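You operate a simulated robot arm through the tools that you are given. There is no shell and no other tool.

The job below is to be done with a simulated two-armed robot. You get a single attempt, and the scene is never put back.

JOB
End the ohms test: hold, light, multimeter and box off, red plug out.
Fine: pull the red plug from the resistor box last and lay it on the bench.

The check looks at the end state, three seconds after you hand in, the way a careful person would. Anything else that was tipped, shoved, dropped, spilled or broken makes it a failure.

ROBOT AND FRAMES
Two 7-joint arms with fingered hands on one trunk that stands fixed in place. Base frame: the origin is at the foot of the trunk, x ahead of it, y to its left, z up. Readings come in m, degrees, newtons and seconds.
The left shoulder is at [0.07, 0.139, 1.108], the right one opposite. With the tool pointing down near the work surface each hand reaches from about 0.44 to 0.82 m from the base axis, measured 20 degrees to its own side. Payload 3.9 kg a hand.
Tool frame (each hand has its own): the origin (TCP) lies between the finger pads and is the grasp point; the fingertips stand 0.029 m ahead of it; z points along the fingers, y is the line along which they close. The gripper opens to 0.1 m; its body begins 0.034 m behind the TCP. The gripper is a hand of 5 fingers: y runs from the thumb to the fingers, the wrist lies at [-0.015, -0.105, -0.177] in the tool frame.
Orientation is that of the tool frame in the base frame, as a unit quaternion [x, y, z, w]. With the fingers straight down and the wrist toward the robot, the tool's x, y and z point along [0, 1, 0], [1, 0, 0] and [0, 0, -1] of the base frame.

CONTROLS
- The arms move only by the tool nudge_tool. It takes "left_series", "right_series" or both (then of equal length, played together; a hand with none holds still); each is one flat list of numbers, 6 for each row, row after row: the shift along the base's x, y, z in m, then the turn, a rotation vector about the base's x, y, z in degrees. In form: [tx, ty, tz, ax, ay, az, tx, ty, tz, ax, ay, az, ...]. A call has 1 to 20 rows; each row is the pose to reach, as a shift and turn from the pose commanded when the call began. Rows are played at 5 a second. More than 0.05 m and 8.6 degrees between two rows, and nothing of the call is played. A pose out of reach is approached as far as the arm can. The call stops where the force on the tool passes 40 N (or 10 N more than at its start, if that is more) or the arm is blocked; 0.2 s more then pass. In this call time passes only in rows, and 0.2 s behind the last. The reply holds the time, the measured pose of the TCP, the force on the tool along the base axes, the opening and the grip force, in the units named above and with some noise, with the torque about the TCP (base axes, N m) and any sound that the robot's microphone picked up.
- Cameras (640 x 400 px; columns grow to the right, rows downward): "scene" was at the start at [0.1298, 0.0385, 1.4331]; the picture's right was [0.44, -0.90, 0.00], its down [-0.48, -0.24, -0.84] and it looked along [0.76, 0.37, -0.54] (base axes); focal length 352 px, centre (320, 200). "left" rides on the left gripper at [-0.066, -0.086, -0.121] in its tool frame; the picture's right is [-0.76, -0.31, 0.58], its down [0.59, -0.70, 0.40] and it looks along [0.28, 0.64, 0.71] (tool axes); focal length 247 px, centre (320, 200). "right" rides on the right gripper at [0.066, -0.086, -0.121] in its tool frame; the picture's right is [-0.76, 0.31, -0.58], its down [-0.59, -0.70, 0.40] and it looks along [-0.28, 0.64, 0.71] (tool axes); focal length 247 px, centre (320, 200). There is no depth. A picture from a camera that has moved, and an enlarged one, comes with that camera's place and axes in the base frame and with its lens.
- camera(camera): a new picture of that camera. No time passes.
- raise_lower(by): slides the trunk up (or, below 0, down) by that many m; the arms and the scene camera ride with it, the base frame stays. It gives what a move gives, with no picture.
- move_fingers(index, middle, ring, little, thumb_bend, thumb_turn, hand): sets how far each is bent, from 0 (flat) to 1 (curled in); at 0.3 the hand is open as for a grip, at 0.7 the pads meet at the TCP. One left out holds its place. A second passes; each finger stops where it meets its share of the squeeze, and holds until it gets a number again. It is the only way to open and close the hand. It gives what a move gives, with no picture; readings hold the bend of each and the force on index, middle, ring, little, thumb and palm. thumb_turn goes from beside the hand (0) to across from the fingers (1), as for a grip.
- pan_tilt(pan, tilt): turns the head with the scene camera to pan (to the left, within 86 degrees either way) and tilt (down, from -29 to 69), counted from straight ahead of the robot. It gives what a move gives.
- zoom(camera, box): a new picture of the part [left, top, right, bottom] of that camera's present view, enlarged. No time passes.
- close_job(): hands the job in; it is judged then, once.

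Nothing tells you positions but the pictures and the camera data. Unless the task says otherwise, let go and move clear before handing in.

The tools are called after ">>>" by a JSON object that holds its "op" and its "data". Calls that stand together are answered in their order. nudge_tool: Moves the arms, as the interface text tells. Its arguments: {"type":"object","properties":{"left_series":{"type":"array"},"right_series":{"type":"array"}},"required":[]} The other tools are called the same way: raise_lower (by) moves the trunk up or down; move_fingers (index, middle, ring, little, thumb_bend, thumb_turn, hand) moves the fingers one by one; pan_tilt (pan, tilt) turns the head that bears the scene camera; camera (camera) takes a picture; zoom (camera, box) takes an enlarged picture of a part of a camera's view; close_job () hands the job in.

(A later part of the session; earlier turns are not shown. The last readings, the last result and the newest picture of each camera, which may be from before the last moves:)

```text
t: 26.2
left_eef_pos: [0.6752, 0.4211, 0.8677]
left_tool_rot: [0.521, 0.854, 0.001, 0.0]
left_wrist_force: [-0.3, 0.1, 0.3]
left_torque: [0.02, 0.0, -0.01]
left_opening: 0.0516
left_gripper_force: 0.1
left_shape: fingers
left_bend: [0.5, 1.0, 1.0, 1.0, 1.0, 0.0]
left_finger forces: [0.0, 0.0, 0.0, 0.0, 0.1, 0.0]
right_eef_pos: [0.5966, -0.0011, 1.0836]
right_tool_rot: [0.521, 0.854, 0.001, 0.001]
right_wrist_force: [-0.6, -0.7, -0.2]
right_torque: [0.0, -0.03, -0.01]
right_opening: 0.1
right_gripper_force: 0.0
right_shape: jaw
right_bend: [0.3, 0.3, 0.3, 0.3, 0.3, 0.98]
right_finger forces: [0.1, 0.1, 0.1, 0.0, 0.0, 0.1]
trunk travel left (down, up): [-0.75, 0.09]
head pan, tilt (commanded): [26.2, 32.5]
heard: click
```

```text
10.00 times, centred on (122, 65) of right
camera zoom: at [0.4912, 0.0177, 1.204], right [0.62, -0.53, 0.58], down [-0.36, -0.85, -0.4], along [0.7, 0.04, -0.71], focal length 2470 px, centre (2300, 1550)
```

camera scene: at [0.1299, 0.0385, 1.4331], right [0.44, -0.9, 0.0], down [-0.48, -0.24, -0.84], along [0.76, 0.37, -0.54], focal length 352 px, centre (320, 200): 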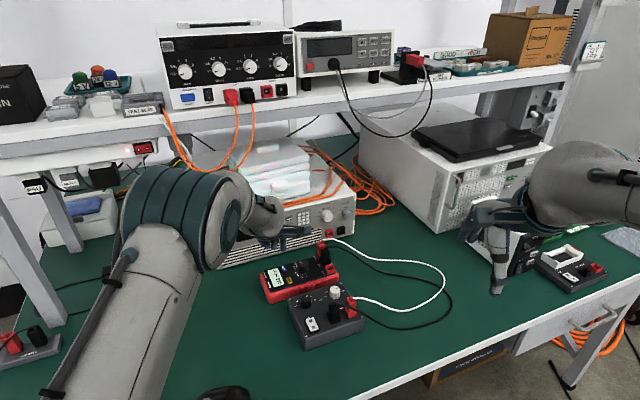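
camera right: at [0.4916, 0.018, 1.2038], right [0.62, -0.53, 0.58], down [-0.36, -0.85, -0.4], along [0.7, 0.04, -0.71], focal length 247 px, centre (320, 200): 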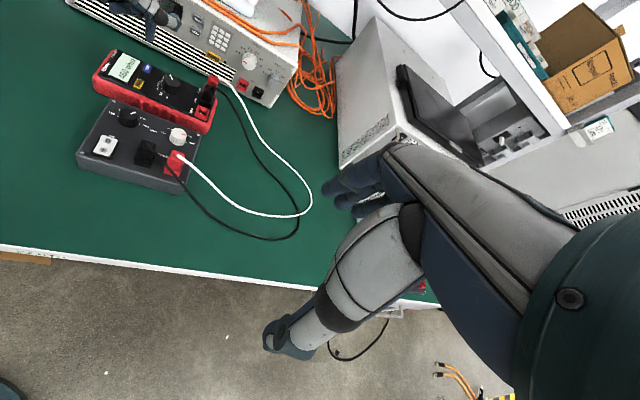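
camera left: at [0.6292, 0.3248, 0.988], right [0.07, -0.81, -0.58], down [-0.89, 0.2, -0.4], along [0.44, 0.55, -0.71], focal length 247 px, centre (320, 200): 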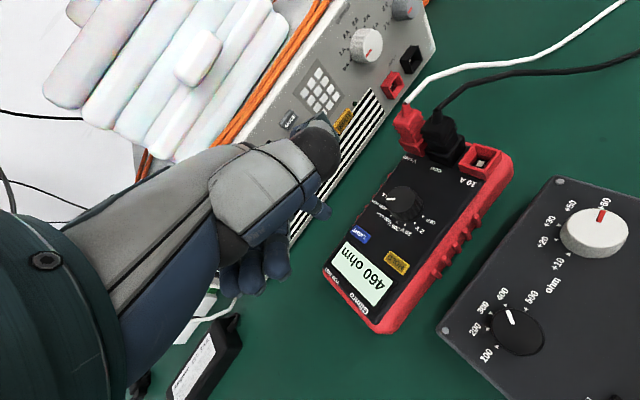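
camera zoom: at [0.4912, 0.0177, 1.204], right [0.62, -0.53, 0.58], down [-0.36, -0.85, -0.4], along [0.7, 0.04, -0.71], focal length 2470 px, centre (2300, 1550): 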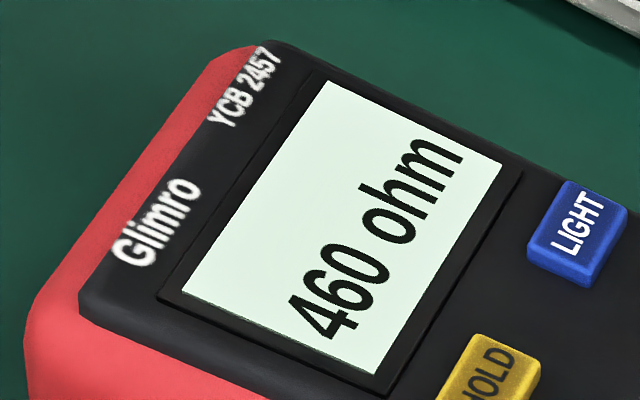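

The screen looks the same in all views, so I need a cleaner comparison. I'll hover just above LIGHT, take a view, press, view again, and release, keeping the hand in the same place in every picture.

>>> {"op": "nudge_tool", "data": {"left_series": [0, 0, -0.03, 0, 0, 0, 0, 0, -0.055, 0, 0, 0, 0, 0, -0.063, 0, 0, 0, 0, 0, -0.066, 0, 0, 0]}}

>>> {"op": "zoom", "data": {"camera": "scene", "box": [240, 230, 400, 330]}}

>>> {"op": "zoom", "data": {"camera": "right", "box": [90, 45, 154, 85]}}

>>> {"op": "nudge_tool", "data": {"left_series": [0, 0, -0.002, 0, 0, 0, 0, 0, -0.0035, 0, 0, 0]}}

>>> {"op": "zoom", "data": {"camera": "scene", "box": [240, 230, 400, 330]}}

>>> {"op": "zoom", "data": {"camera": "right", "box": [90, 45, 154, 85]}}

>>> {"op": "nudge_tool", "data": {"left_series": [0, 0, 0.002, 0, 0, 0, 0, 0, 0.0035, 0, 0, 0]}}

>>> {"op": "zoom", "data": {"camera": "scene", "box": [240, 230, 400, 330]}}

>>> {"op": "zoom", "data": {"camera": "right", "box": [90, 45, 154, 85]}}

```text
t: 27.2
left_eef_pos: [0.678, 0.421, 0.798]
left_tool_rot: [0.521, 0.853, 0.001, -0.001]
left_wrist_force: [0.2, 0.0, -0.2]
left_torque: [0.0, 0.0, 0.01]
left_opening: 0.0515
left_gripper_force: 0.6
left_shape: fingers
left_bend: [0.5, 1.0, 1.0, 1.0, 1.0, 0.0]
left_finger forces: [0.4, 0.1, 0.1, 0.0, 0.0, 0.0]
right_eef_pos: [0.5983, 0.0007, 1.0825]
right_tool_rot: [0.52, 0.854, 0.0, 0.0]
right_wrist_force: [0.1, -1.0, 0.0]
right_torque: [-0.01, 0.0, -0.02]
right_opening: 0.0998
right_gripper_force: 0.0
right_shape: jaw
right_bend: [0.3, 0.3, 0.3, 0.3, 0.3, 0.98]
right_finger forces: [0.0, 0.0, 0.0, 0.0, 0.0, 0.0]
trunk travel left (down, up): [-0.75, 0.09]
head pan, tilt (commanded): [26.2, 32.5]
```

```text
4.00 times, centred on (320, 280) of scene
camera zoom: at [0.1298, 0.0384, 1.4331], right [0.44, -0.9, 0.0], down [-0.48, -0.24, -0.84], along [0.76, 0.37, -0.54], focal length 1406 px, centre (320, -120)
```

zoom: 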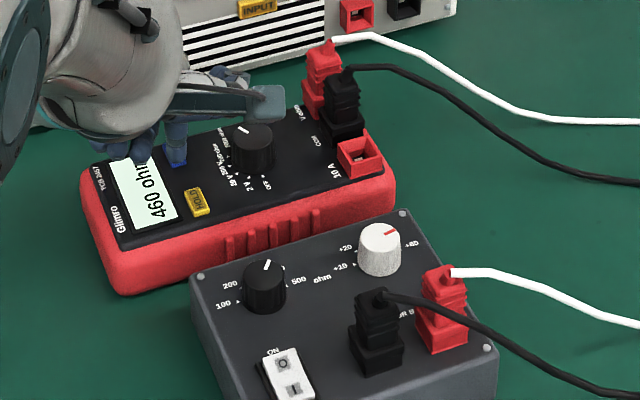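

```text
10.00 times, centred on (122, 65) of right
camera zoom: at [0.492, 0.0183, 1.2036], right [0.62, -0.53, 0.58], down [-0.36, -0.85, -0.4], along [0.7, 0.04, -0.71], focal length 2470 px, centre (2300, 1550)
```

zoom: 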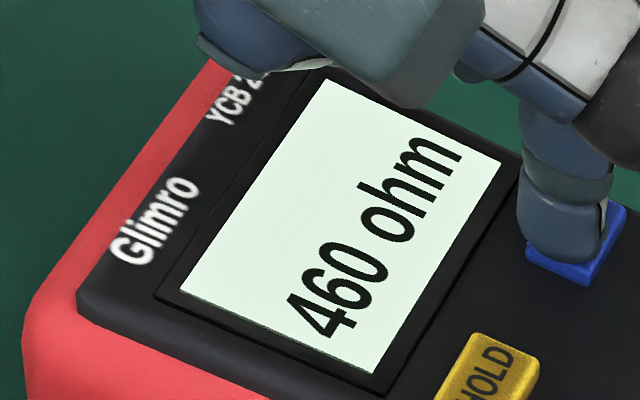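

```text
t: 27.8
left_eef_pos: [0.6773, 0.4219, 0.7963]
left_tool_rot: [0.521, 0.853, 0.001, 0.0]
left_wrist_force: [0.1, -0.2, 3.5]
left_torque: [0.04, -0.12, 0.01]
left_opening: 0.0518
left_gripper_force: 1.6
left_shape: fingers
left_bend: [0.5, 1.0, 1.0, 1.0, 1.0, 0.0]
left_finger forces: [3.4, 0.0, 0.1, 0.0, 0.0, 0.0]
right_eef_pos: [0.5972, -0.0006, 1.0834]
right_tool_rot: [0.521, 0.853, 0.0, -0.001]
right_wrist_force: [0.3, 0.7, -0.6]
right_torque: [-0.02, 0.01, 0.0]
right_opening: 0.1
right_gripper_force: 0.0
right_shape: jaw
right_bend: [0.3, 0.3, 0.3, 0.3, 0.3, 0.98]
right_finger forces: [0.1, 0.0, 0.1, 0.0, 0.0, 0.0]
trunk travel left (down, up): [-0.75, 0.09]
head pan, tilt (commanded): [26.2, 32.5]
heard: click
```

```text
4.00 times, centred on (320, 280) of scene
camera zoom: at [0.129, 0.038, 1.4332], right [0.44, -0.9, 0.0], down [-0.48, -0.24, -0.84], along [0.76, 0.37, -0.54], focal length 1406 px, centre (320, -120)
```

zoom: 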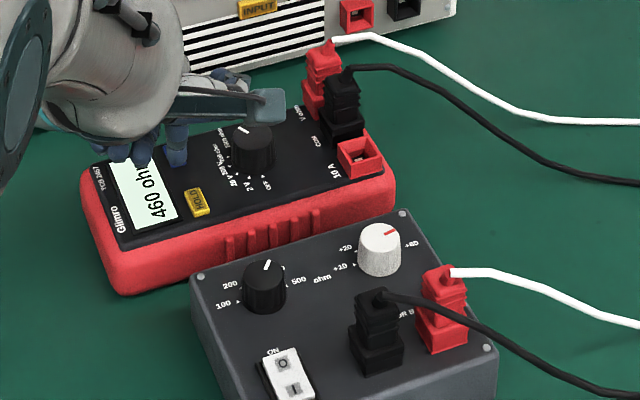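

```text
10.00 times, centred on (122, 65) of right
camera zoom: at [0.4913, 0.018, 1.204], right [0.62, -0.53, 0.58], down [-0.36, -0.85, -0.4], along [0.7, 0.04, -0.71], focal length 2470 px, centre (2300, 1550)
```

zoom: 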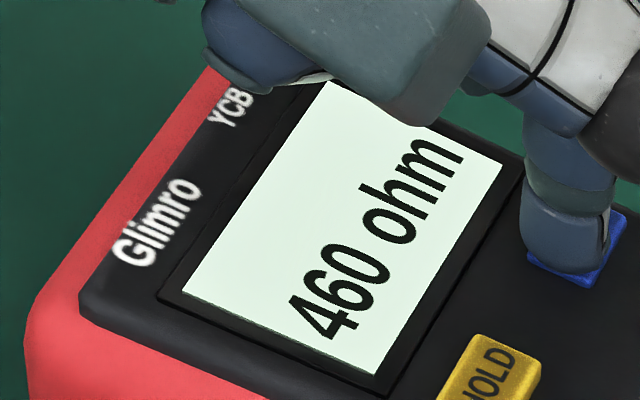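

```text
t: 28.4
left_eef_pos: [0.6774, 0.4208, 0.798]
left_tool_rot: [0.52, 0.854, 0.0, 0.0]
left_wrist_force: [-1.8, 1.2, -0.1]
left_torque: [0.0, -0.07, -0.01]
left_opening: 0.0519
left_gripper_force: 0.4
left_shape: fingers
left_bend: [0.5, 1.0, 1.0, 1.0, 1.0, 0.0]
left_finger forces: [0.8, 0.0, 0.1, 0.0, 0.0, 0.0]
right_eef_pos: [0.599, 0.0003, 1.0828]
right_tool_rot: [0.521, 0.853, 0.0, 0.0]
right_wrist_force: [-0.2, 0.3, 1.0]
right_torque: [0.0, -0.02, -0.01]
right_opening: 0.0997
right_gripper_force: 0.1
right_shape: jaw
right_bend: [0.3, 0.3, 0.3, 0.3, 0.3, 0.98]
right_finger forces: [0.0, 0.0, 0.1, 0.0, 0.0, 0.0]
trunk travel left (down, up): [-0.75, 0.09]
head pan, tilt (commanded): [26.2, 32.5]
```

```text
4.00 times, centred on (320, 280) of scene
camera zoom: at [0.1296, 0.0385, 1.4331], right [0.44, -0.9, 0.0], down [-0.48, -0.24, -0.84], along [0.76, 0.37, -0.54], focal length 1406 px, centre (320, -120)
```

zoom: 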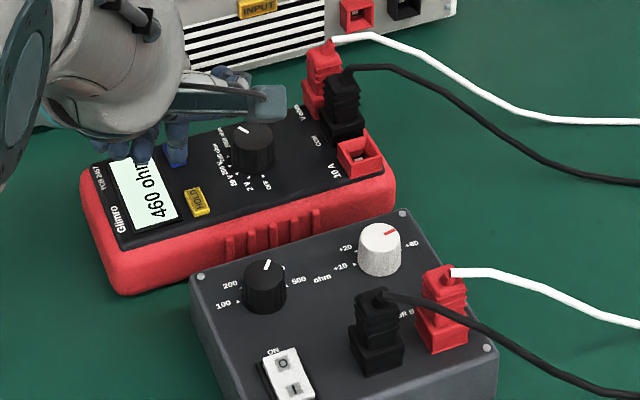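

```text
10.00 times, centred on (122, 65) of right
camera zoom: at [0.4919, 0.0183, 1.2037], right [0.62, -0.53, 0.58], down [-0.36, -0.85, -0.4], along [0.7, 0.04, -0.71], focal length 2470 px, centre (2300, 1550)
```

zoom: 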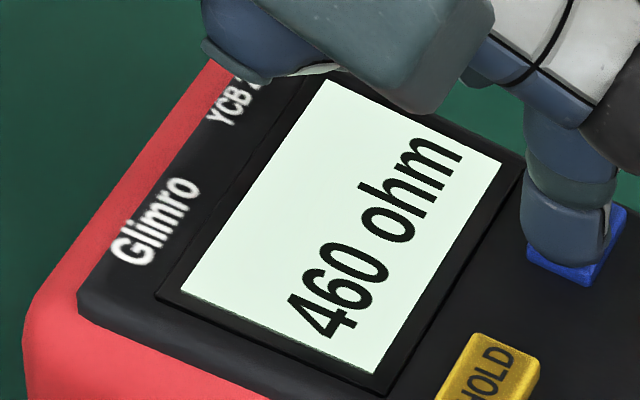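

There seems to be a slight shift in screen tint with each press, which fits the light having been on at the start and on again now after an even count of presses. I'll press a fifth time and compare in the same framing.

>>> {"op": "nudge_tool", "data": {"left_series": [0, 0, -0.002, 0, 0, 0, 0, 0, -0.0035, 0, 0, 0, 0, 0, -0.002, 0, 0, 0, 0, 0, 0, 0, 0, 0]}}

>>> {"op": "zoom", "data": {"camera": "scene", "box": [240, 230, 400, 330]}}

>>> {"op": "zoom", "data": {"camera": "right", "box": [90, 45, 154, 85]}}

```text
t: 29.4
left_eef_pos: [0.6775, 0.4216, 0.7992]
left_tool_rot: [0.521, 0.854, -0.001, 0.0]
left_wrist_force: [-0.6, 0.1, 1.2]
left_torque: [0.01, -0.03, 0.0]
left_opening: 0.0518
left_gripper_force: 0.2
left_shape: fingers
left_bend: [0.5, 1.0, 1.0, 1.0, 1.0, 0.0]
left_finger forces: [0.9, 0.0, 0.0, 0.0, 0.1, 0.1]
right_eef_pos: [0.5984, -0.0005, 1.0827]
right_tool_rot: [0.521, 0.854, 0.0, 0.0]
right_wrist_force: [0.5, -0.8, 1.2]
right_torque: [0.0, 0.05, -0.01]
right_opening: 0.1
right_gripper_force: 0.2
right_shape: jaw
right_bend: [0.3, 0.3, 0.3, 0.3, 0.3, 0.98]
right_finger forces: [0.1, 0.1, 0.0, 0.0, 0.0, 0.0]
trunk travel left (down, up): [-0.75, 0.09]
head pan, tilt (commanded): [26.2, 32.5]
```

```text
4.00 times, centred on (320, 280) of scene
camera zoom: at [0.1297, 0.0384, 1.4331], right [0.44, -0.9, 0.0], down [-0.48, -0.24, -0.84], along [0.76, 0.37, -0.54], focal length 1406 px, centre (320, -120)
```

zoom: 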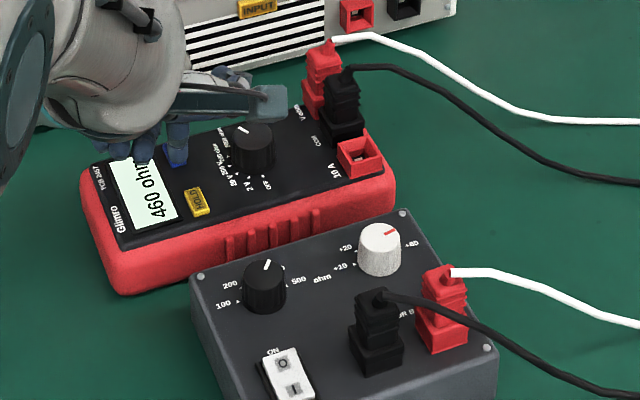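

```text
10.00 times, centred on (122, 65) of right
camera zoom: at [0.4919, 0.0183, 1.2036], right [0.62, -0.53, 0.58], down [-0.36, -0.85, -0.4], along [0.7, 0.04, -0.71], focal length 2470 px, centre (2300, 1550)
```

zoom: 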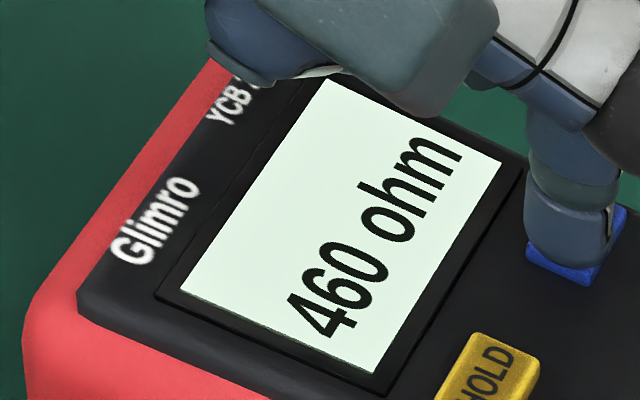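

No click came this time, so the button had not reset and the count stays at four. I'll raise fully, take a set of views, then do a clean fifth press and compare the same set.

>>> {"op": "nudge_tool", "data": {"left_series": [0, 0, 0.01, 0, 0, 0, 0, 0, 0.03, 0, 0, 0, 0, 0, 0.05, 0, 0, 0, 0, 0, 0.066, 0, 0, 0]}}

>>> {"op": "zoom", "data": {"camera": "scene", "box": [240, 230, 400, 330]}}

>>> {"op": "zoom", "data": {"camera": "right", "box": [70, 40, 230, 140]}}

>>> {"op": "camera", "data": {"camera": "left"}}

>>> {"op": "zoom", "data": {"camera": "left", "box": [320, 220, 416, 310]}}

```text
t: 30.4
left_eef_pos: [0.6773, 0.4218, 0.8649]
left_tool_rot: [0.521, 0.854, -0.001, 0.0]
left_wrist_force: [-0.2, -1.0, 0.2]
left_torque: [0.02, 0.0, 0.01]
left_opening: 0.0518
left_gripper_force: 0.1
left_shape: fingers
left_bend: [0.5, 1.0, 1.0, 1.0, 1.0, 0.0]
left_finger forces: [0.0, 0.1, 0.0, 0.0, 0.0, 0.1]
right_eef_pos: [0.5998, -0.0012, 1.0834]
right_tool_rot: [0.521, 0.853, 0.001, 0.0]
right_wrist_force: [0.4, 0.9, -0.8]
right_torque: [-0.03, -0.01, 0.01]
right_opening: 0.0998
right_gripper_force: 0.0
right_shape: jaw
right_bend: [0.3, 0.3, 0.3, 0.3, 0.3, 0.98]
right_finger forces: [0.1, 0.1, 0.0, 0.1, 0.1, 0.0]
trunk travel left (down, up): [-0.75, 0.09]
head pan, tilt (commanded): [26.2, 32.5]
```

```text
4.00 times, centred on (320, 280) of scene
camera zoom: at [0.1294, 0.0383, 1.4331], right [0.44, -0.9, 0.0], down [-0.48, -0.24, -0.84], along [0.76, 0.37, -0.54], focal length 1406 px, centre (320, -120)
```

zoom: 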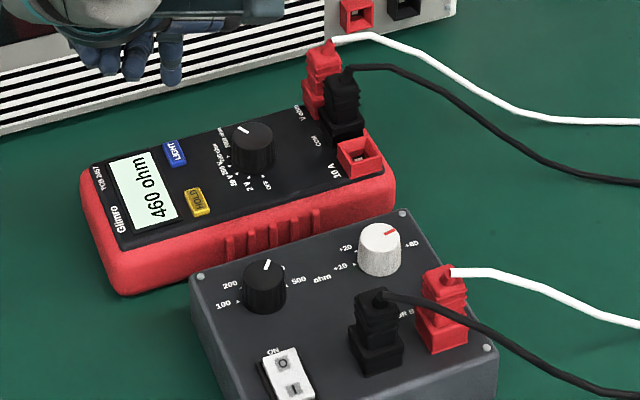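

```text
4.00 times, centred on (150, 90) of right
camera zoom: at [0.4917, 0.0181, 1.2038], right [0.62, -0.53, 0.58], down [-0.36, -0.85, -0.4], along [0.7, 0.04, -0.71], focal length 988 px, centre (1000, 640)
```

zoom: 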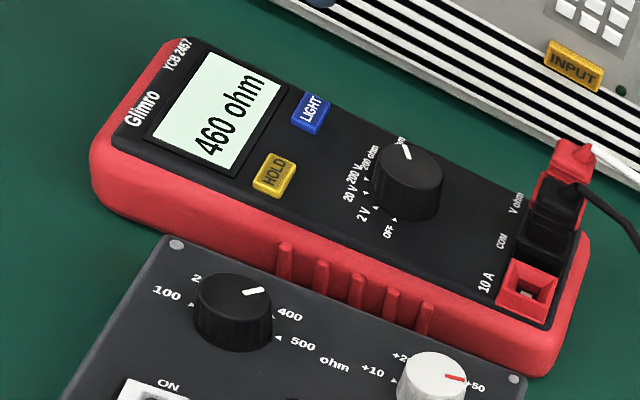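

```text
taken
camera left: at [0.6308, 0.3255, 0.9866], right [0.07, -0.81, -0.58], down [-0.89, 0.2, -0.4], along [0.44, 0.55, -0.71], focal length 247 px, centre (320, 200)
```

left: 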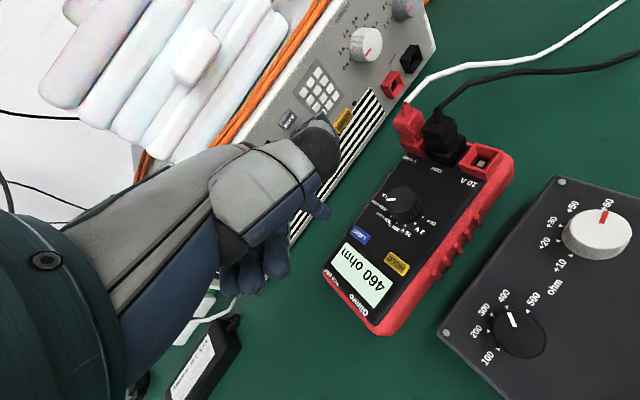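

```text
4.44 times, centred on (368, 265) of left
camera zoom: at [0.6308, 0.3255, 0.9866], right [0.07, -0.81, -0.58], down [-0.89, 0.2, -0.4], along [0.44, 0.55, -0.71], focal length 1098 px, centre (107, -89)
```

zoom: 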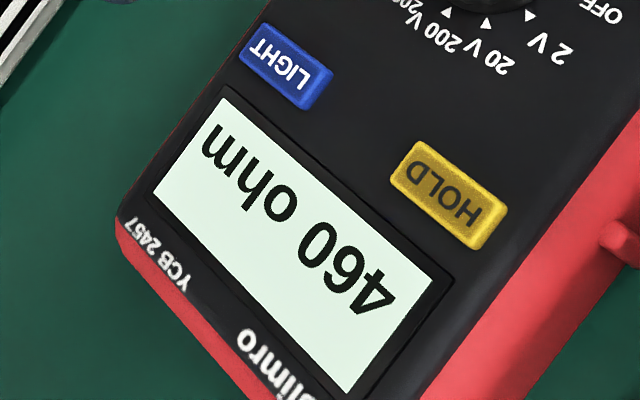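

The screen still looks bright here. I'll do a clean fifth press with full release and take the same set of views.

>>> {"op": "nudge_tool", "data": {"left_series": [0, 0, -0.03, 0, 0, 0, 0, 0, -0.055, 0, 0, 0, 0, 0, -0.064, 0, 0, 0, 0, 0, -0.067, 0, 0, 0, 0, 0, -0.069, 0, 0, 0, 0, 0, -0.0705, 0, 0, 0]}}

>>> {"op": "nudge_tool", "data": {"left_series": [0, 0, 0.01, 0, 0, 0, 0, 0, 0.03, 0, 0, 0, 0, 0, 0.05, 0, 0, 0, 0, 0, 0.0705, 0, 0, 0]}}

>>> {"op": "zoom", "data": {"camera": "scene", "box": [240, 230, 400, 330]}}

>>> {"op": "zoom", "data": {"camera": "right", "box": [70, 40, 230, 140]}}

>>> {"op": "camera", "data": {"camera": "left"}}

>>> {"op": "zoom", "data": {"camera": "left", "box": [320, 220, 416, 310]}}

```text
t: 31.8
left_eef_pos: [0.679, 0.421, 0.7962]
left_tool_rot: [0.521, 0.854, 0.001, 0.001]
left_wrist_force: [-0.5, -0.5, 5.2]
left_torque: [0.06, -0.15, 0.01]
left_opening: 0.0516
left_gripper_force: 2.1
left_shape: fingers
left_bend: [0.5, 1.0, 1.0, 1.0, 1.0, 0.0]
left_finger forces: [4.6, 0.0, 0.0, 0.0, 0.0, 0.0]
right_eef_pos: [0.5989, -0.0009, 1.0841]
right_tool_rot: [0.52, 0.854, 0.001, 0.001]
right_wrist_force: [-0.5, -0.9, -0.1]
right_torque: [-0.02, -0.02, -0.01]
right_opening: 0.0998
right_gripper_force: 0.1
right_shape: jaw
right_bend: [0.3, 0.3, 0.3, 0.3, 0.3, 0.98]
right_finger forces: [0.0, 0.0, 0.1, 0.0, 0.0, 0.0]
trunk travel left (down, up): [-0.75, 0.09]
head pan, tilt (commanded): [26.2, 32.5]
heard: click
```

```text
t: 32.8
left_eef_pos: [0.6773, 0.4221, 0.865]
left_tool_rot: [0.521, 0.853, 0.0, 0.0]
left_wrist_force: [-0.8, 0.4, -0.4]
left_torque: [-0.02, -0.01, 0.02]
left_opening: 0.0516
left_gripper_force: 0.0
left_shape: fingers
left_bend: [0.5, 1.0, 1.0, 1.0, 1.0, 0.0]
left_finger forces: [0.1, 0.0, 0.0, 0.0, 0.1, 0.0]
right_eef_pos: [0.5981, -0.0009, 1.0833]
right_tool_rot: [0.52, 0.854, 0.0, 0.0]
right_wrist_force: [0.2, 0.4, 0.0]
right_torque: [-0.01, -0.03, 0.0]
right_opening: 0.0996
right_gripper_force: 0.0
right_shape: jaw
right_bend: [0.3, 0.3, 0.3, 0.3, 0.3, 0.98]
right_finger forces: [0.0, 0.1, 0.0, 0.1, 0.1, 0.0]
trunk travel left (down, up): [-0.75, 0.09]
head pan, tilt (commanded): [26.2, 32.5]
```

```text
4.00 times, centred on (320, 280) of scene
camera zoom: at [0.1293, 0.0381, 1.4331], right [0.44, -0.9, 0.0], down [-0.48, -0.24, -0.84], along [0.76, 0.37, -0.54], focal length 1406 px, centre (320, -120)
```

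zoom: 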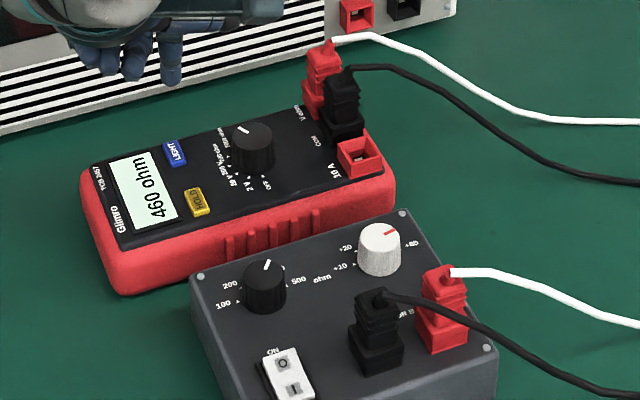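

```text
4.00 times, centred on (150, 90) of right
camera zoom: at [0.4916, 0.018, 1.2038], right [0.62, -0.53, 0.58], down [-0.36, -0.85, -0.4], along [0.7, 0.04, -0.71], focal length 988 px, centre (1000, 640)
```

zoom: 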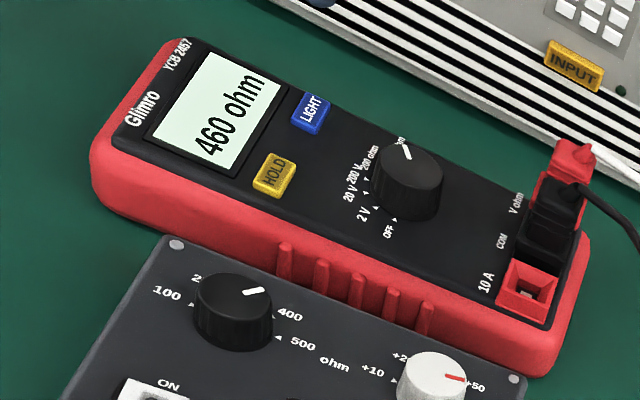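

```text
taken
camera left: at [0.6308, 0.3258, 0.9865], right [0.07, -0.81, -0.58], down [-0.89, 0.2, -0.4], along [0.44, 0.55, -0.71], focal length 247 px, centre (320, 200)
```

left: 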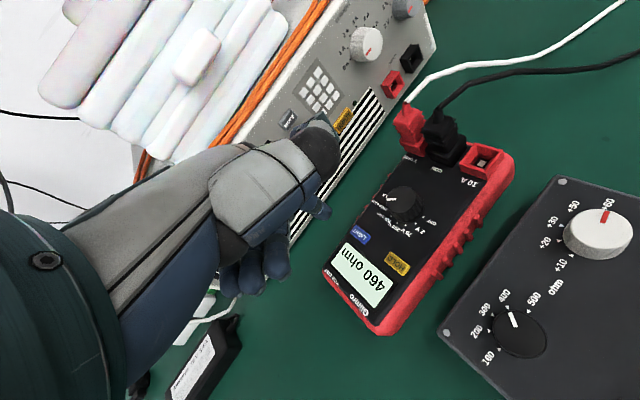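

```text
4.44 times, centred on (368, 265) of left
camera zoom: at [0.6308, 0.3258, 0.9865], right [0.07, -0.81, -0.58], down [-0.89, 0.2, -0.4], along [0.44, 0.55, -0.71], focal length 1098 px, centre (107, -89)
```

zoom: 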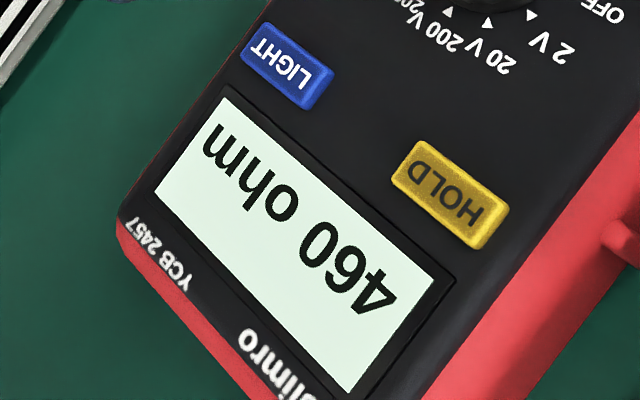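

The LIGHT button has now clicked five times; an odd count fits "was on, now off", and I can recheck when the meter is switched off. Next I'll raise the hand, shape a thumb–index–middle grip for the dial, and study it from the cameras.

>>> {"op": "nudge_tool", "data": {"left_series": [0.01, -0.01, 0.02, 0, 0, 0, 0.02, -0.02, 0.04, 0, 0, 0, 0.035, -0.03, 0.06, 0, 0, 0, 0.048, -0.041, 0.075, 0, 0, 0]}}

>>> {"op": "move_fingers", "data": {"hand": "left", "index": 0.42, "middle": 0.42, "ring": 1, "little": 1, "thumb_bend": 0.42, "thumb_turn": 1}}

>>> {"op": "zoom", "data": {"camera": "scene", "box": [230, 170, 390, 310]}}

>>> {"op": "zoom", "data": {"camera": "right", "box": [90, 0, 250, 120]}}

>>> {"op": "camera", "data": {"camera": "left"}}

```text
t: 33.8
left_eef_pos: [0.7245, 0.3794, 0.9412]
left_tool_rot: [0.521, 0.853, 0.0, 0.0]
left_wrist_force: [-0.4, 0.2, -0.2]
left_torque: [-0.04, -0.01, 0.02]
left_opening: 0.0514
left_gripper_force: 0.0
left_shape: fingers
left_bend: [0.5, 1.0, 1.0, 1.0, 1.0, 0.0]
left_finger forces: [0.1, 0.0, 0.0, 0.0, 0.1, 0.0]
right_eef_pos: [0.5986, -0.0007, 1.0824]
right_tool_rot: [0.521, 0.854, 0.0, 0.0]
right_wrist_force: [-0.3, -0.7, 0.3]
right_torque: [0.01, -0.01, 0.0]
right_opening: 0.0996
right_gripper_force: 0.1
right_shape: jaw
right_bend: [0.3, 0.3, 0.3, 0.3, 0.3, 0.98]
right_finger forces: [0.0, 0.0, 0.1, 0.0, 0.0, 0.1]
trunk travel left (down, up): [-0.75, 0.09]
head pan, tilt (commanded): [26.2, 32.5]
```

```text
t: 34.8
left_eef_pos: [0.724, 0.3808, 0.9399]
left_tool_rot: [0.521, 0.854, 0.0, 0.0]
left_wrist_force: [0.3, 0.3, -0.3]
left_torque: [0.01, -0.01, 0.0]
left_opening: 0.0696
left_gripper_force: 0.2
left_shape: fingers
left_bend: [0.42, 0.42, 1.0, 1.0, 0.42, 0.99]
left_finger forces: [0.1, 0.0, 0.0, 0.0, 0.0, 0.0]
right_eef_pos: [0.5994, -0.0007, 1.0828]
right_tool_rot: [0.521, 0.854, 0.0, -0.001]
right_wrist_force: [1.0, 0.2, 0.2]
right_torque: [0.01, 0.01, 0.01]
right_opening: 0.1
right_gripper_force: 0.1
right_shape: jaw
right_bend: [0.3, 0.3, 0.3, 0.3, 0.3, 0.98]
right_finger forces: [0.1, 0.0, 0.0, 0.1, 0.0, 0.0]
trunk travel left (down, up): [-0.75, 0.09]
head pan, tilt (commanded): [26.2, 32.5]
```

```text
2.86 times, centred on (310, 240) of scene
camera zoom: at [0.1299, 0.0384, 1.4331], right [0.44, -0.9, 0.0], down [-0.48, -0.24, -0.84], along [0.76, 0.37, -0.54], focal length 1005 px, centre (349, 86)
```

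zoom: 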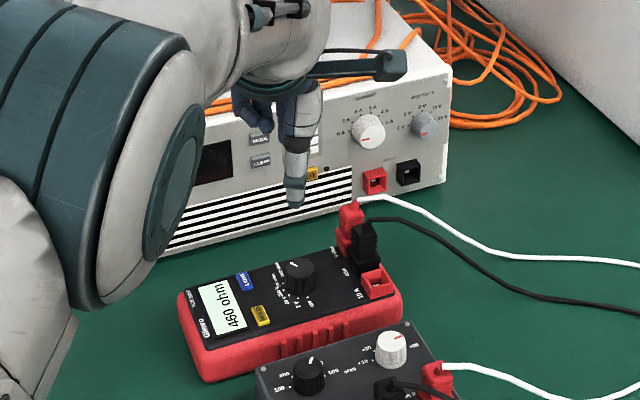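

```text
3.33 times, centred on (170, 60) of right
camera zoom: at [0.492, 0.0182, 1.2036], right [0.62, -0.53, 0.58], down [-0.36, -0.85, -0.4], along [0.7, 0.04, -0.71], focal length 823 px, centre (820, 667)
```

zoom: 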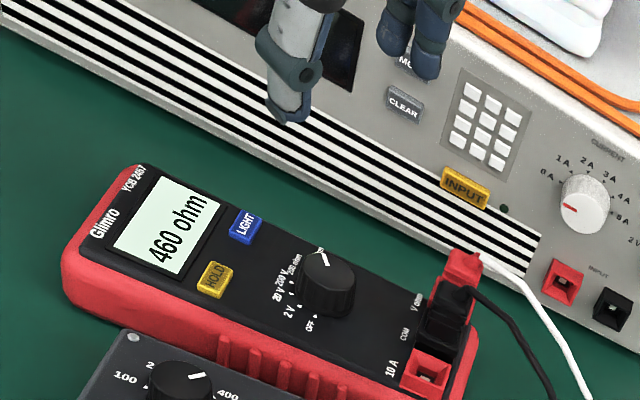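

```text
taken
camera left: at [0.6781, 0.2842, 1.0616], right [0.07, -0.81, -0.58], down [-0.89, 0.2, -0.4], along [0.44, 0.55, -0.71], focal length 247 px, centre (320, 200)
```

left: 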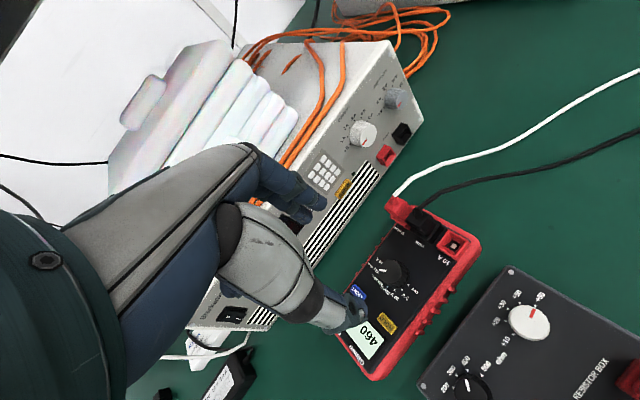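

I see thumb, index and middle tips forming a three-point grip centred on the tool point, about 14 cm over the dial. Before using it, I'll test in free air how far the hand can turn about the vertical here.

>>> {"op": "nudge_tool", "data": {"left_series": [0, 0, 0, 0, 0, 8, 0, 0, 0, 0, 0, 16, 0, 0, 0, 0, 0, 24, 0, 0, 0, 0, 0, 32, 0, 0, 0, 0, 0, 40, 0, 0, 0, 0, 0, 48]}}

```text
t: 36.2
left_eef_pos: [0.7259, 0.3817, 0.9395]
left_tool_rot: [0.127, 0.992, 0.0, -0.001]
left_wrist_force: [-0.1, 0.1, 0.3]
left_torque: [-0.01, 0.02, -0.02]
left_opening: 0.0696
left_gripper_force: 0.0
left_shape: fingers
left_bend: [0.42, 0.42, 1.0, 1.0, 0.42, 0.99]
left_finger forces: [0.1, 0.0, 0.0, 0.0, 0.0, 0.1]
right_eef_pos: [0.5992, -0.0008, 1.0829]
right_tool_rot: [0.521, 0.854, 0.0, 0.0]
right_wrist_force: [0.6, -0.2, 0.3]
right_torque: [-0.02, -0.01, -0.03]
right_opening: 0.0998
right_gripper_force: 0.1
right_shape: jaw
right_bend: [0.3, 0.3, 0.3, 0.3, 0.3, 0.98]
right_finger forces: [0.1, 0.0, 0.0, 0.1, 0.1, 0.0]
trunk travel left (down, up): [-0.75, 0.09]
head pan, tilt (commanded): [26.2, 32.5]
```

The hand reached +48 degrees exactly. I'll see how much further it can go.

>>> {"op": "nudge_tool", "data": {"left_series": [0, 0, 0, 0, 0, 8, 0, 0, 0, 0, 0, 16, 0, 0, 0, 0, 0, 24, 0, 0, 0, 0, 0, 32]}}

>>> {"op": "camera", "data": {"camera": "scene"}}

```text
t: 37.2
left_eef_pos: [0.679, 0.3468, 0.9546]
left_tool_rot: [-0.15, 0.989, 0.001, -0.001]
left_wrist_force: [-0.4, -0.4, 0.0]
left_torque: [0.03, 0.0, -0.01]
left_opening: 0.0699
left_gripper_force: 0.0
left_shape: fingers
left_bend: [0.42, 0.42, 1.0, 1.0, 0.42, 0.99]
left_finger forces: [0.1, 0.0, 0.1, 0.0, 0.1, 0.0]
left hand out of reach, approached as far as the arm can: row 1, 2, 3, 4
right_eef_pos: [0.5988, -0.0022, 1.082]
right_tool_rot: [0.521, 0.854, 0.0, -0.001]
right_wrist_force: [-0.1, -0.3, 0.2]
right_torque: [0.04, 0.01, 0.04]
right_opening: 0.1001
right_gripper_force: 0.0
right_shape: jaw
right_bend: [0.3, 0.3, 0.3, 0.3, 0.3, 0.98]
right_finger forces: [0.1, 0.0, 0.0, 0.0, 0.0, 0.0]
trunk travel left (down, up): [-0.75, 0.09]
head pan, tilt (commanded): [26.2, 32.5]
```

```text
taken
camera scene: at [0.131, 0.037, 1.433], right [0.44, -0.9, 0.0], down [-0.48, -0.24, -0.84], along [0.76, 0.37, -0.54], focal length 352 px, centre (320, 200)
```

scene: 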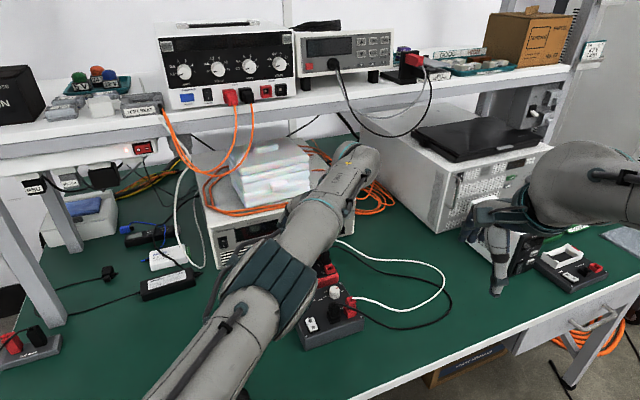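

Turning past about +50 degrees is out of reach, so the usable range is up to roughly +45. I'll turn back and check where the hand ends up.

>>> {"op": "nudge_tool", "data": {"left_series": [0, 0, 0, 0, 0, -8, 0, 0, 0, 0, 0, -16, 0, 0, 0, 0, 0, -24, 0, 0, 0, 0, 0, -32, 0, 0, 0, 0, 0, -40, 0, 0, 0, 0, 0, -48, 0, 0, 0, 0, 0, -56, 0, 0, 0, 0, 0, -64, 0, 0, 0, 0, 0, -72, 0, 0, 0, 0, 0, -80]}}

```text
t: 39.4
left_eef_pos: [0.6784, 0.3476, 0.954]
left_tool_rot: [0.521, 0.853, 0.001, 0.001]
left_wrist_force: [-0.3, 0.9, 0.2]
left_torque: [0.03, 0.03, 0.02]
left_opening: 0.0698
left_gripper_force: 0.1
left_shape: fingers
left_bend: [0.42, 0.42, 1.0, 1.0, 0.42, 0.99]
left_finger forces: [0.0, 0.1, 0.1, 0.0, 0.0, 0.0]
right_eef_pos: [0.5992, 0.0018, 1.0834]
right_tool_rot: [0.521, 0.854, 0.0, 0.0]
right_wrist_force: [-0.1, -0.3, -0.4]
right_torque: [-0.06, -0.02, -0.04]
right_opening: 0.0994
right_gripper_force: 0.1
right_shape: jaw
right_bend: [0.3, 0.3, 0.3, 0.3, 0.3, 0.98]
right_finger forces: [0.0, 0.0, 0.1, 0.1, 0.1, 0.0]
trunk travel left (down, up): [-0.75, 0.09]
head pan, tilt (commanded): [26.2, 32.5]
```

The hand is back at its old heading but about 5 cm short of the dial. I'll move over the dial again and test turning the other way to -45 degrees.

>>> {"op": "nudge_tool", "data": {"left_series": [0.024, 0.016, -0.01, 0, 0, -5, 0.048, 0.033, -0.02, 0, 0, -10, 0.048, 0.033, -0.03, 0, 0, -18, 0.048, 0.033, -0.035, 0, 0, -26, 0.048, 0.033, -0.035, 0, 0, -34, 0.048, 0.033, -0.035, 0, 0, -40, 0.048, 0.033, -0.035, 0, 0, -45]}}

>>> {"op": "camera", "data": {"camera": "scene"}}

>>> {"op": "camera", "data": {"camera": "left"}}

>>> {"op": "zoom", "data": {"camera": "right", "box": [90, 0, 250, 120]}}

```text
t: 41.0
left_eef_pos: [0.7264, 0.3793, 0.9198]
left_tool_rot: [0.808, 0.589, -0.001, 0.0]
left_wrist_force: [0.6, 0.3, 0.5]
left_torque: [0.03, 0.0, -0.04]
left_opening: 0.0699
left_gripper_force: 0.1
left_shape: fingers
left_bend: [0.42, 0.42, 1.0, 1.0, 0.42, 0.99]
left_finger forces: [0.0, 0.0, 0.0, 0.0, 0.0, 0.1]
right_eef_pos: [0.6001, 0.0003, 1.0827]
right_tool_rot: [0.521, 0.853, 0.0, 0.0]
right_wrist_force: [-0.2, -0.6, 0.5]
right_torque: [0.0, 0.06, 0.0]
right_opening: 0.0999
right_gripper_force: 0.0
right_shape: jaw
right_bend: [0.3, 0.3, 0.3, 0.3, 0.3, 0.98]
right_finger forces: [0.0, 0.0, 0.0, 0.0, 0.1, 0.1]
trunk travel left (down, up): [-0.75, 0.09]
head pan, tilt (commanded): [26.2, 32.5]
```

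```text
taken
camera scene: at [0.1302, 0.039, 1.433], right [0.44, -0.9, 0.0], down [-0.48, -0.24, -0.84], along [0.76, 0.37, -0.54], focal length 352 px, centre (320, 200)
```

scene: 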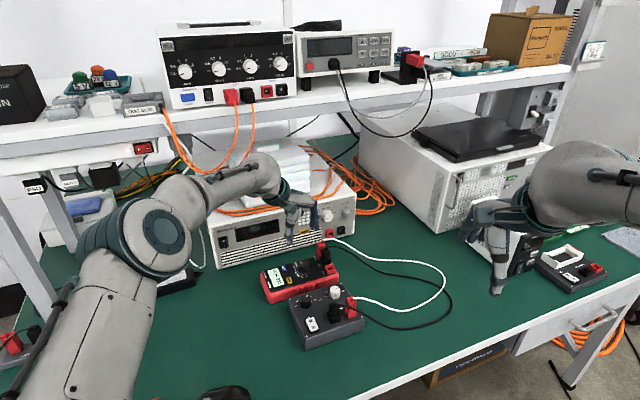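

```text
taken
camera left: at [0.6247, 0.3447, 1.0402], right [-0.52, -0.63, -0.58], down [-0.49, 0.78, -0.4], along [0.7, 0.07, -0.71], focal length 247 px, centre (320, 200)
```

left: 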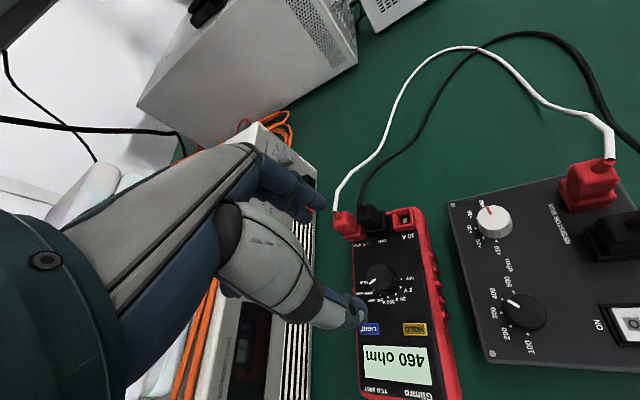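

```text
3.33 times, centred on (170, 60) of right
camera zoom: at [0.4923, 0.0187, 1.2035], right [0.62, -0.53, 0.58], down [-0.36, -0.85, -0.4], along [0.7, 0.04, -0.71], focal length 823 px, centre (820, 667)
```

zoom: 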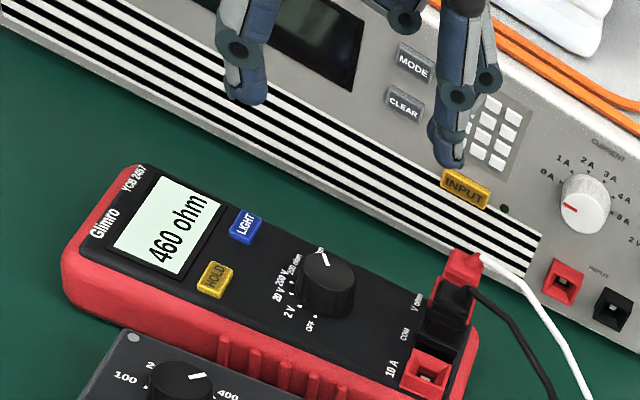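

Turning to -45 works, but there the fingers would come near the V-ohm plug and HOLD, so I'll use strokes from about -8 to +42 degrees instead. I'll turn to -5, narrow the fingers a bit, and come down to about 3 cm above the dial.

>>> {"op": "nudge_tool", "data": {"left_series": [0, 0, 0, 0, 0, 8, 0, 0, 0, 0, 0, 16, 0, 0, 0, 0, 0, 24, 0, 0, -0.015, 0, 0, 32, 0, 0, -0.03, 0, 0, 40, 0, 0, -0.055, 0, 0, 40]}}

>>> {"op": "move_fingers", "data": {"hand": "left", "index": 0.48, "middle": 0.48, "thumb_bend": 0.48}}

>>> {"op": "zoom", "data": {"camera": "scene", "box": [250, 210, 346, 290]}}

>>> {"op": "zoom", "data": {"camera": "right", "box": [110, 20, 238, 110]}}

>>> {"op": "zoom", "data": {"camera": "left", "box": [270, 160, 430, 340]}}

```text
t: 42.4
left_eef_pos: [0.7276, 0.3795, 0.8629]
left_tool_rot: [0.557, 0.831, 0.0, 0.0]
left_wrist_force: [0.3, 0.6, -0.6]
left_torque: [0.02, 0.02, 0.0]
left_opening: 0.0695
left_gripper_force: 0.1
left_shape: fingers
left_bend: [0.42, 0.42, 1.0, 1.0, 0.42, 0.99]
left_finger forces: [0.1, 0.1, 0.0, 0.0, 0.0, 0.0]
right_eef_pos: [0.5999, 0.0022, 1.0833]
right_tool_rot: [0.521, 0.854, 0.0, 0.0]
right_wrist_force: [-0.7, 0.1, 0.9]
right_torque: [-0.03, 0.04, 0.0]
right_opening: 0.0998
right_gripper_force: 0.1
right_shape: jaw
right_bend: [0.3, 0.3, 0.3, 0.3, 0.3, 0.98]
right_finger forces: [0.1, 0.1, 0.0, 0.1, 0.1, 0.0]
trunk travel left (down, up): [-0.75, 0.09]
head pan, tilt (commanded): [26.2, 32.5]
```

```text
t: 43.4
left_eef_pos: [0.7271, 0.3799, 0.8631]
left_tool_rot: [0.558, 0.83, 0.0, 0.0]
left_wrist_force: [0.2, 0.1, 0.4]
left_torque: [0.0, 0.04, 0.0]
left_opening: 0.0553
left_gripper_force: 0.0
left_shape: fingers
left_bend: [0.48, 0.48, 1.0, 1.0, 0.48, 1.0]
left_finger forces: [0.1, 0.0, 0.1, 0.0, 0.0, 0.0]
right_eef_pos: [0.5986, 0.0, 1.0826]
right_tool_rot: [0.521, 0.853, 0.0, 0.0]
right_wrist_force: [0.1, 0.7, -0.7]
right_torque: [0.01, -0.01, -0.04]
right_opening: 0.0997
right_gripper_force: 0.1
right_shape: jaw
right_bend: [0.3, 0.3, 0.3, 0.3, 0.3, 0.98]
right_finger forces: [0.0, 0.0, 0.1, 0.0, 0.0, 0.0]
trunk travel left (down, up): [-0.75, 0.09]
head pan, tilt (commanded): [26.2, 32.5]
```

```text
5.00 times, centred on (298, 250) of scene
camera zoom: at [0.1299, 0.0386, 1.4331], right [0.44, -0.9, 0.0], down [-0.48, -0.24, -0.84], along [0.76, 0.37, -0.54], focal length 1758 px, centre (430, -50)
```

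zoom: 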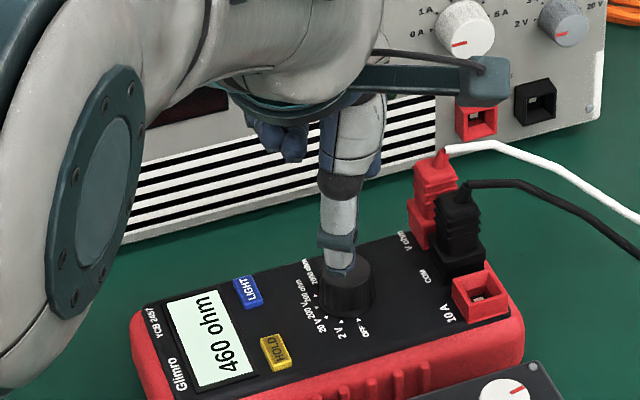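

```text
4.44 times, centred on (174, 65) of right
camera zoom: at [0.4921, 0.0184, 1.2036], right [0.62, -0.53, 0.58], down [-0.36, -0.85, -0.4], along [0.7, 0.04, -0.71], focal length 1098 px, centre (969, 800)
```

zoom: 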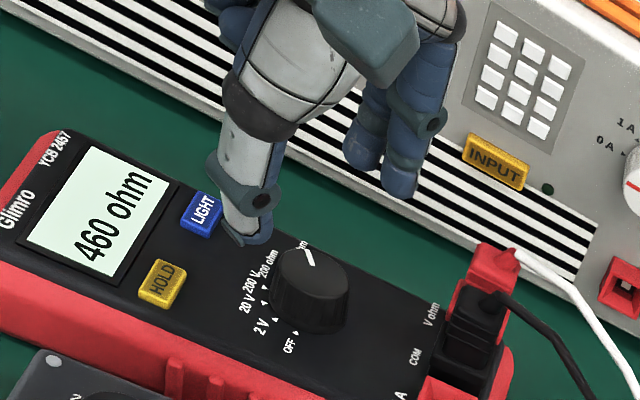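

```text
2.22 times, centred on (350, 250) of left
camera zoom: at [0.6711, 0.2873, 0.984], right [0.0, -0.82, -0.58], down [-0.87, 0.28, -0.4], along [0.49, 0.51, -0.71], focal length 549 px, centre (253, 89)
```

zoom: 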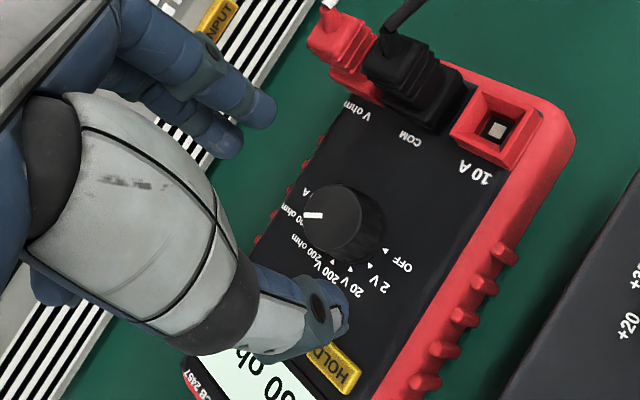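

All three cameras agree that the dial's top centre is at about (0.733, 0.384, 0.79), so I'll shift 6 mm forward and 4 mm left and lower so the fingertips straddle the dial just above the meter face.

>>> {"op": "nudge_tool", "data": {"left_series": [0.006, 0.0043, 0, 0, 0, 0, 0.006, 0.0043, -0.015, 0, 0, 0, 0.006, 0.0043, -0.03, 0, 0, 0, 0.006, 0.0043, -0.04, 0, 0, 0, 0.006, 0.0043, -0.048, 0, 0, 0]}}

>>> {"op": "zoom", "data": {"camera": "scene", "box": [250, 210, 346, 290]}}

>>> {"op": "zoom", "data": {"camera": "right", "box": [110, 20, 238, 110]}}

>>> {"op": "zoom", "data": {"camera": "left", "box": [270, 160, 430, 340]}}

```text
t: 44.6
left_eef_pos: [0.7342, 0.3837, 0.8163]
left_tool_rot: [0.558, 0.83, 0.0, 0.0]
left_wrist_force: [0.5, 0.1, 0.2]
left_torque: [0.02, -0.01, 0.01]
left_opening: 0.0554
left_gripper_force: 0.0
left_shape: fingers
left_bend: [0.48, 0.48, 1.0, 1.0, 0.48, 1.0]
left_finger forces: [0.0, 0.0, 0.1, 0.0, 0.0, 0.0]
right_eef_pos: [0.6003, 0.0001, 1.0827]
right_tool_rot: [0.521, 0.853, 0.001, 0.0]
right_wrist_force: [-0.6, -0.4, -0.1]
right_torque: [0.02, -0.01, 0.02]
right_opening: 0.0997
right_gripper_force: 0.1
right_shape: jaw
right_bend: [0.3, 0.3, 0.3, 0.3, 0.3, 0.98]
right_finger forces: [0.1, 0.0, 0.1, 0.0, 0.1, 0.1]
trunk travel left (down, up): [-0.75, 0.09]
head pan, tilt (commanded): [26.2, 32.5]
```

```text
5.00 times, centred on (298, 250) of scene
camera zoom: at [0.13, 0.0385, 1.4331], right [0.44, -0.9, 0.0], down [-0.48, -0.24, -0.84], along [0.76, 0.37, -0.54], focal length 1758 px, centre (430, -50)
```

zoom: 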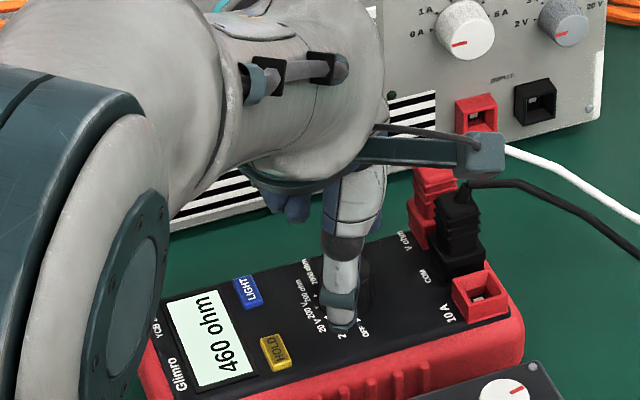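

```text
4.44 times, centred on (174, 65) of right
camera zoom: at [0.4922, 0.0184, 1.2036], right [0.62, -0.53, 0.58], down [-0.36, -0.85, -0.4], along [0.7, 0.04, -0.71], focal length 1098 px, centre (969, 800)
```

zoom: 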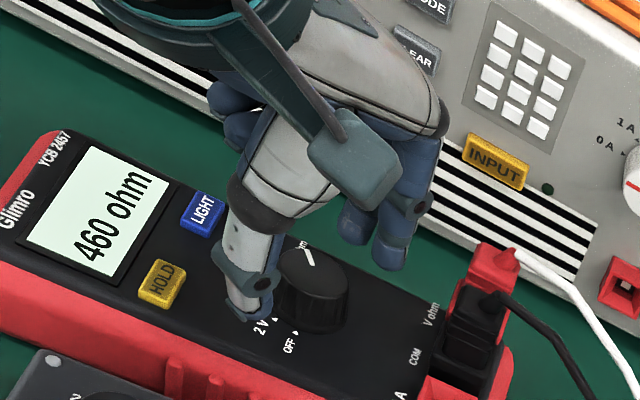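

```text
2.22 times, centred on (350, 250) of left
camera zoom: at [0.6787, 0.2918, 0.9377], right [0.0, -0.82, -0.58], down [-0.87, 0.28, -0.4], along [0.49, 0.5, -0.71], focal length 549 px, centre (253, 89)
```

zoom: 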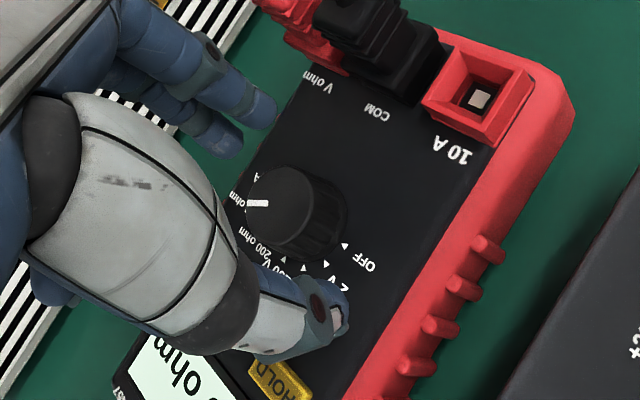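

I see the dial lying midway between thumb and the two fingers. I'll lower another 11 mm and close the three fingers on it gently.

>>> {"op": "nudge_tool", "data": {"left_series": [0, 0, -0.004, 0, 0, 0, 0, 0, -0.008, 0, 0, 0, 0, 0, -0.011, 0, 0, 0]}}

>>> {"op": "move_fingers", "data": {"hand": "left", "index": 0.57, "middle": 0.57, "thumb_bend": 0.57}}

>>> {"op": "zoom", "data": {"camera": "right", "box": [110, 20, 238, 110]}}

>>> {"op": "zoom", "data": {"camera": "left", "box": [270, 160, 430, 340]}}

```text
t: 45.4
left_eef_pos: [0.7338, 0.3846, 0.8056]
left_tool_rot: [0.558, 0.83, -0.001, 0.0]
left_wrist_force: [0.3, -0.4, 0.0]
left_torque: [-0.03, 0.01, 0.01]
left_opening: 0.0553
left_gripper_force: 0.1
left_shape: fingers
left_bend: [0.48, 0.48, 1.0, 1.0, 0.48, 1.0]
left_finger forces: [0.1, 0.0, 0.1, 0.0, 0.1, 0.0]
right_eef_pos: [0.5988, -0.0004, 1.0822]
right_tool_rot: [0.521, 0.854, 0.0, 0.0]
right_wrist_force: [-1.0, -0.1, 0.4]
right_torque: [0.02, 0.03, 0.01]
right_opening: 0.0997
right_gripper_force: 0.0
right_shape: jaw
right_bend: [0.3, 0.3, 0.3, 0.3, 0.3, 0.98]
right_finger forces: [0.0, 0.0, 0.0, 0.1, 0.1, 0.1]
trunk travel left (down, up): [-0.75, 0.09]
head pan, tilt (commanded): [26.2, 32.5]
```

```text
t: 46.4
left_eef_pos: [0.7341, 0.383, 0.8048]
left_tool_rot: [0.557, 0.83, 0.0, -0.001]
left_wrist_force: [0.3, 0.1, -0.4]
left_torque: [-0.01, -0.01, -0.01]
left_opening: 0.0353
left_gripper_force: 0.0
left_shape: fingers
left_bend: [0.56, 0.56, 1.0, 1.0, 0.56, 1.0]
left_finger forces: [0.0, 0.1, 0.0, 0.1, 0.1, 0.0]
right_eef_pos: [0.5982, -0.0001, 1.0814]
right_tool_rot: [0.521, 0.854, 0.001, 0.0]
right_wrist_force: [0.6, 0.2, 0.7]
right_torque: [-0.01, -0.04, -0.01]
right_opening: 0.0998
right_gripper_force: 0.0
right_shape: jaw
right_bend: [0.3, 0.3, 0.3, 0.3, 0.3, 0.98]
right_finger forces: [0.1, 0.1, 0.1, 0.1, 0.0, 0.0]
trunk travel left (down, up): [-0.75, 0.09]
head pan, tilt (commanded): [26.2, 32.5]
```

```text
4.44 times, centred on (174, 65) of right
camera zoom: at [0.492, 0.0183, 1.2036], right [0.62, -0.53, 0.58], down [-0.36, -0.85, -0.4], along [0.7, 0.04, -0.71], focal length 1098 px, centre (969, 800)
```

zoom: 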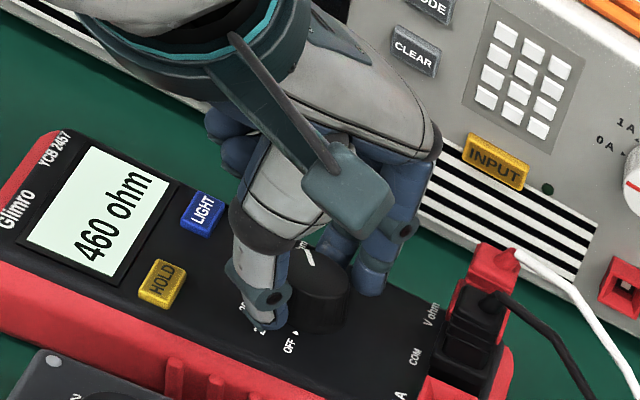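

```text
2.22 times, centred on (350, 250) of left
camera zoom: at [0.6785, 0.2917, 0.9265], right [0.0, -0.82, -0.58], down [-0.87, 0.28, -0.4], along [0.49, 0.51, -0.71], focal length 549 px, centre (253, 89)
```

zoom: 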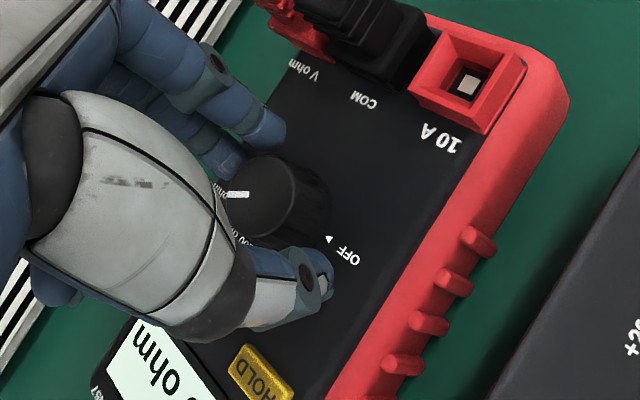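

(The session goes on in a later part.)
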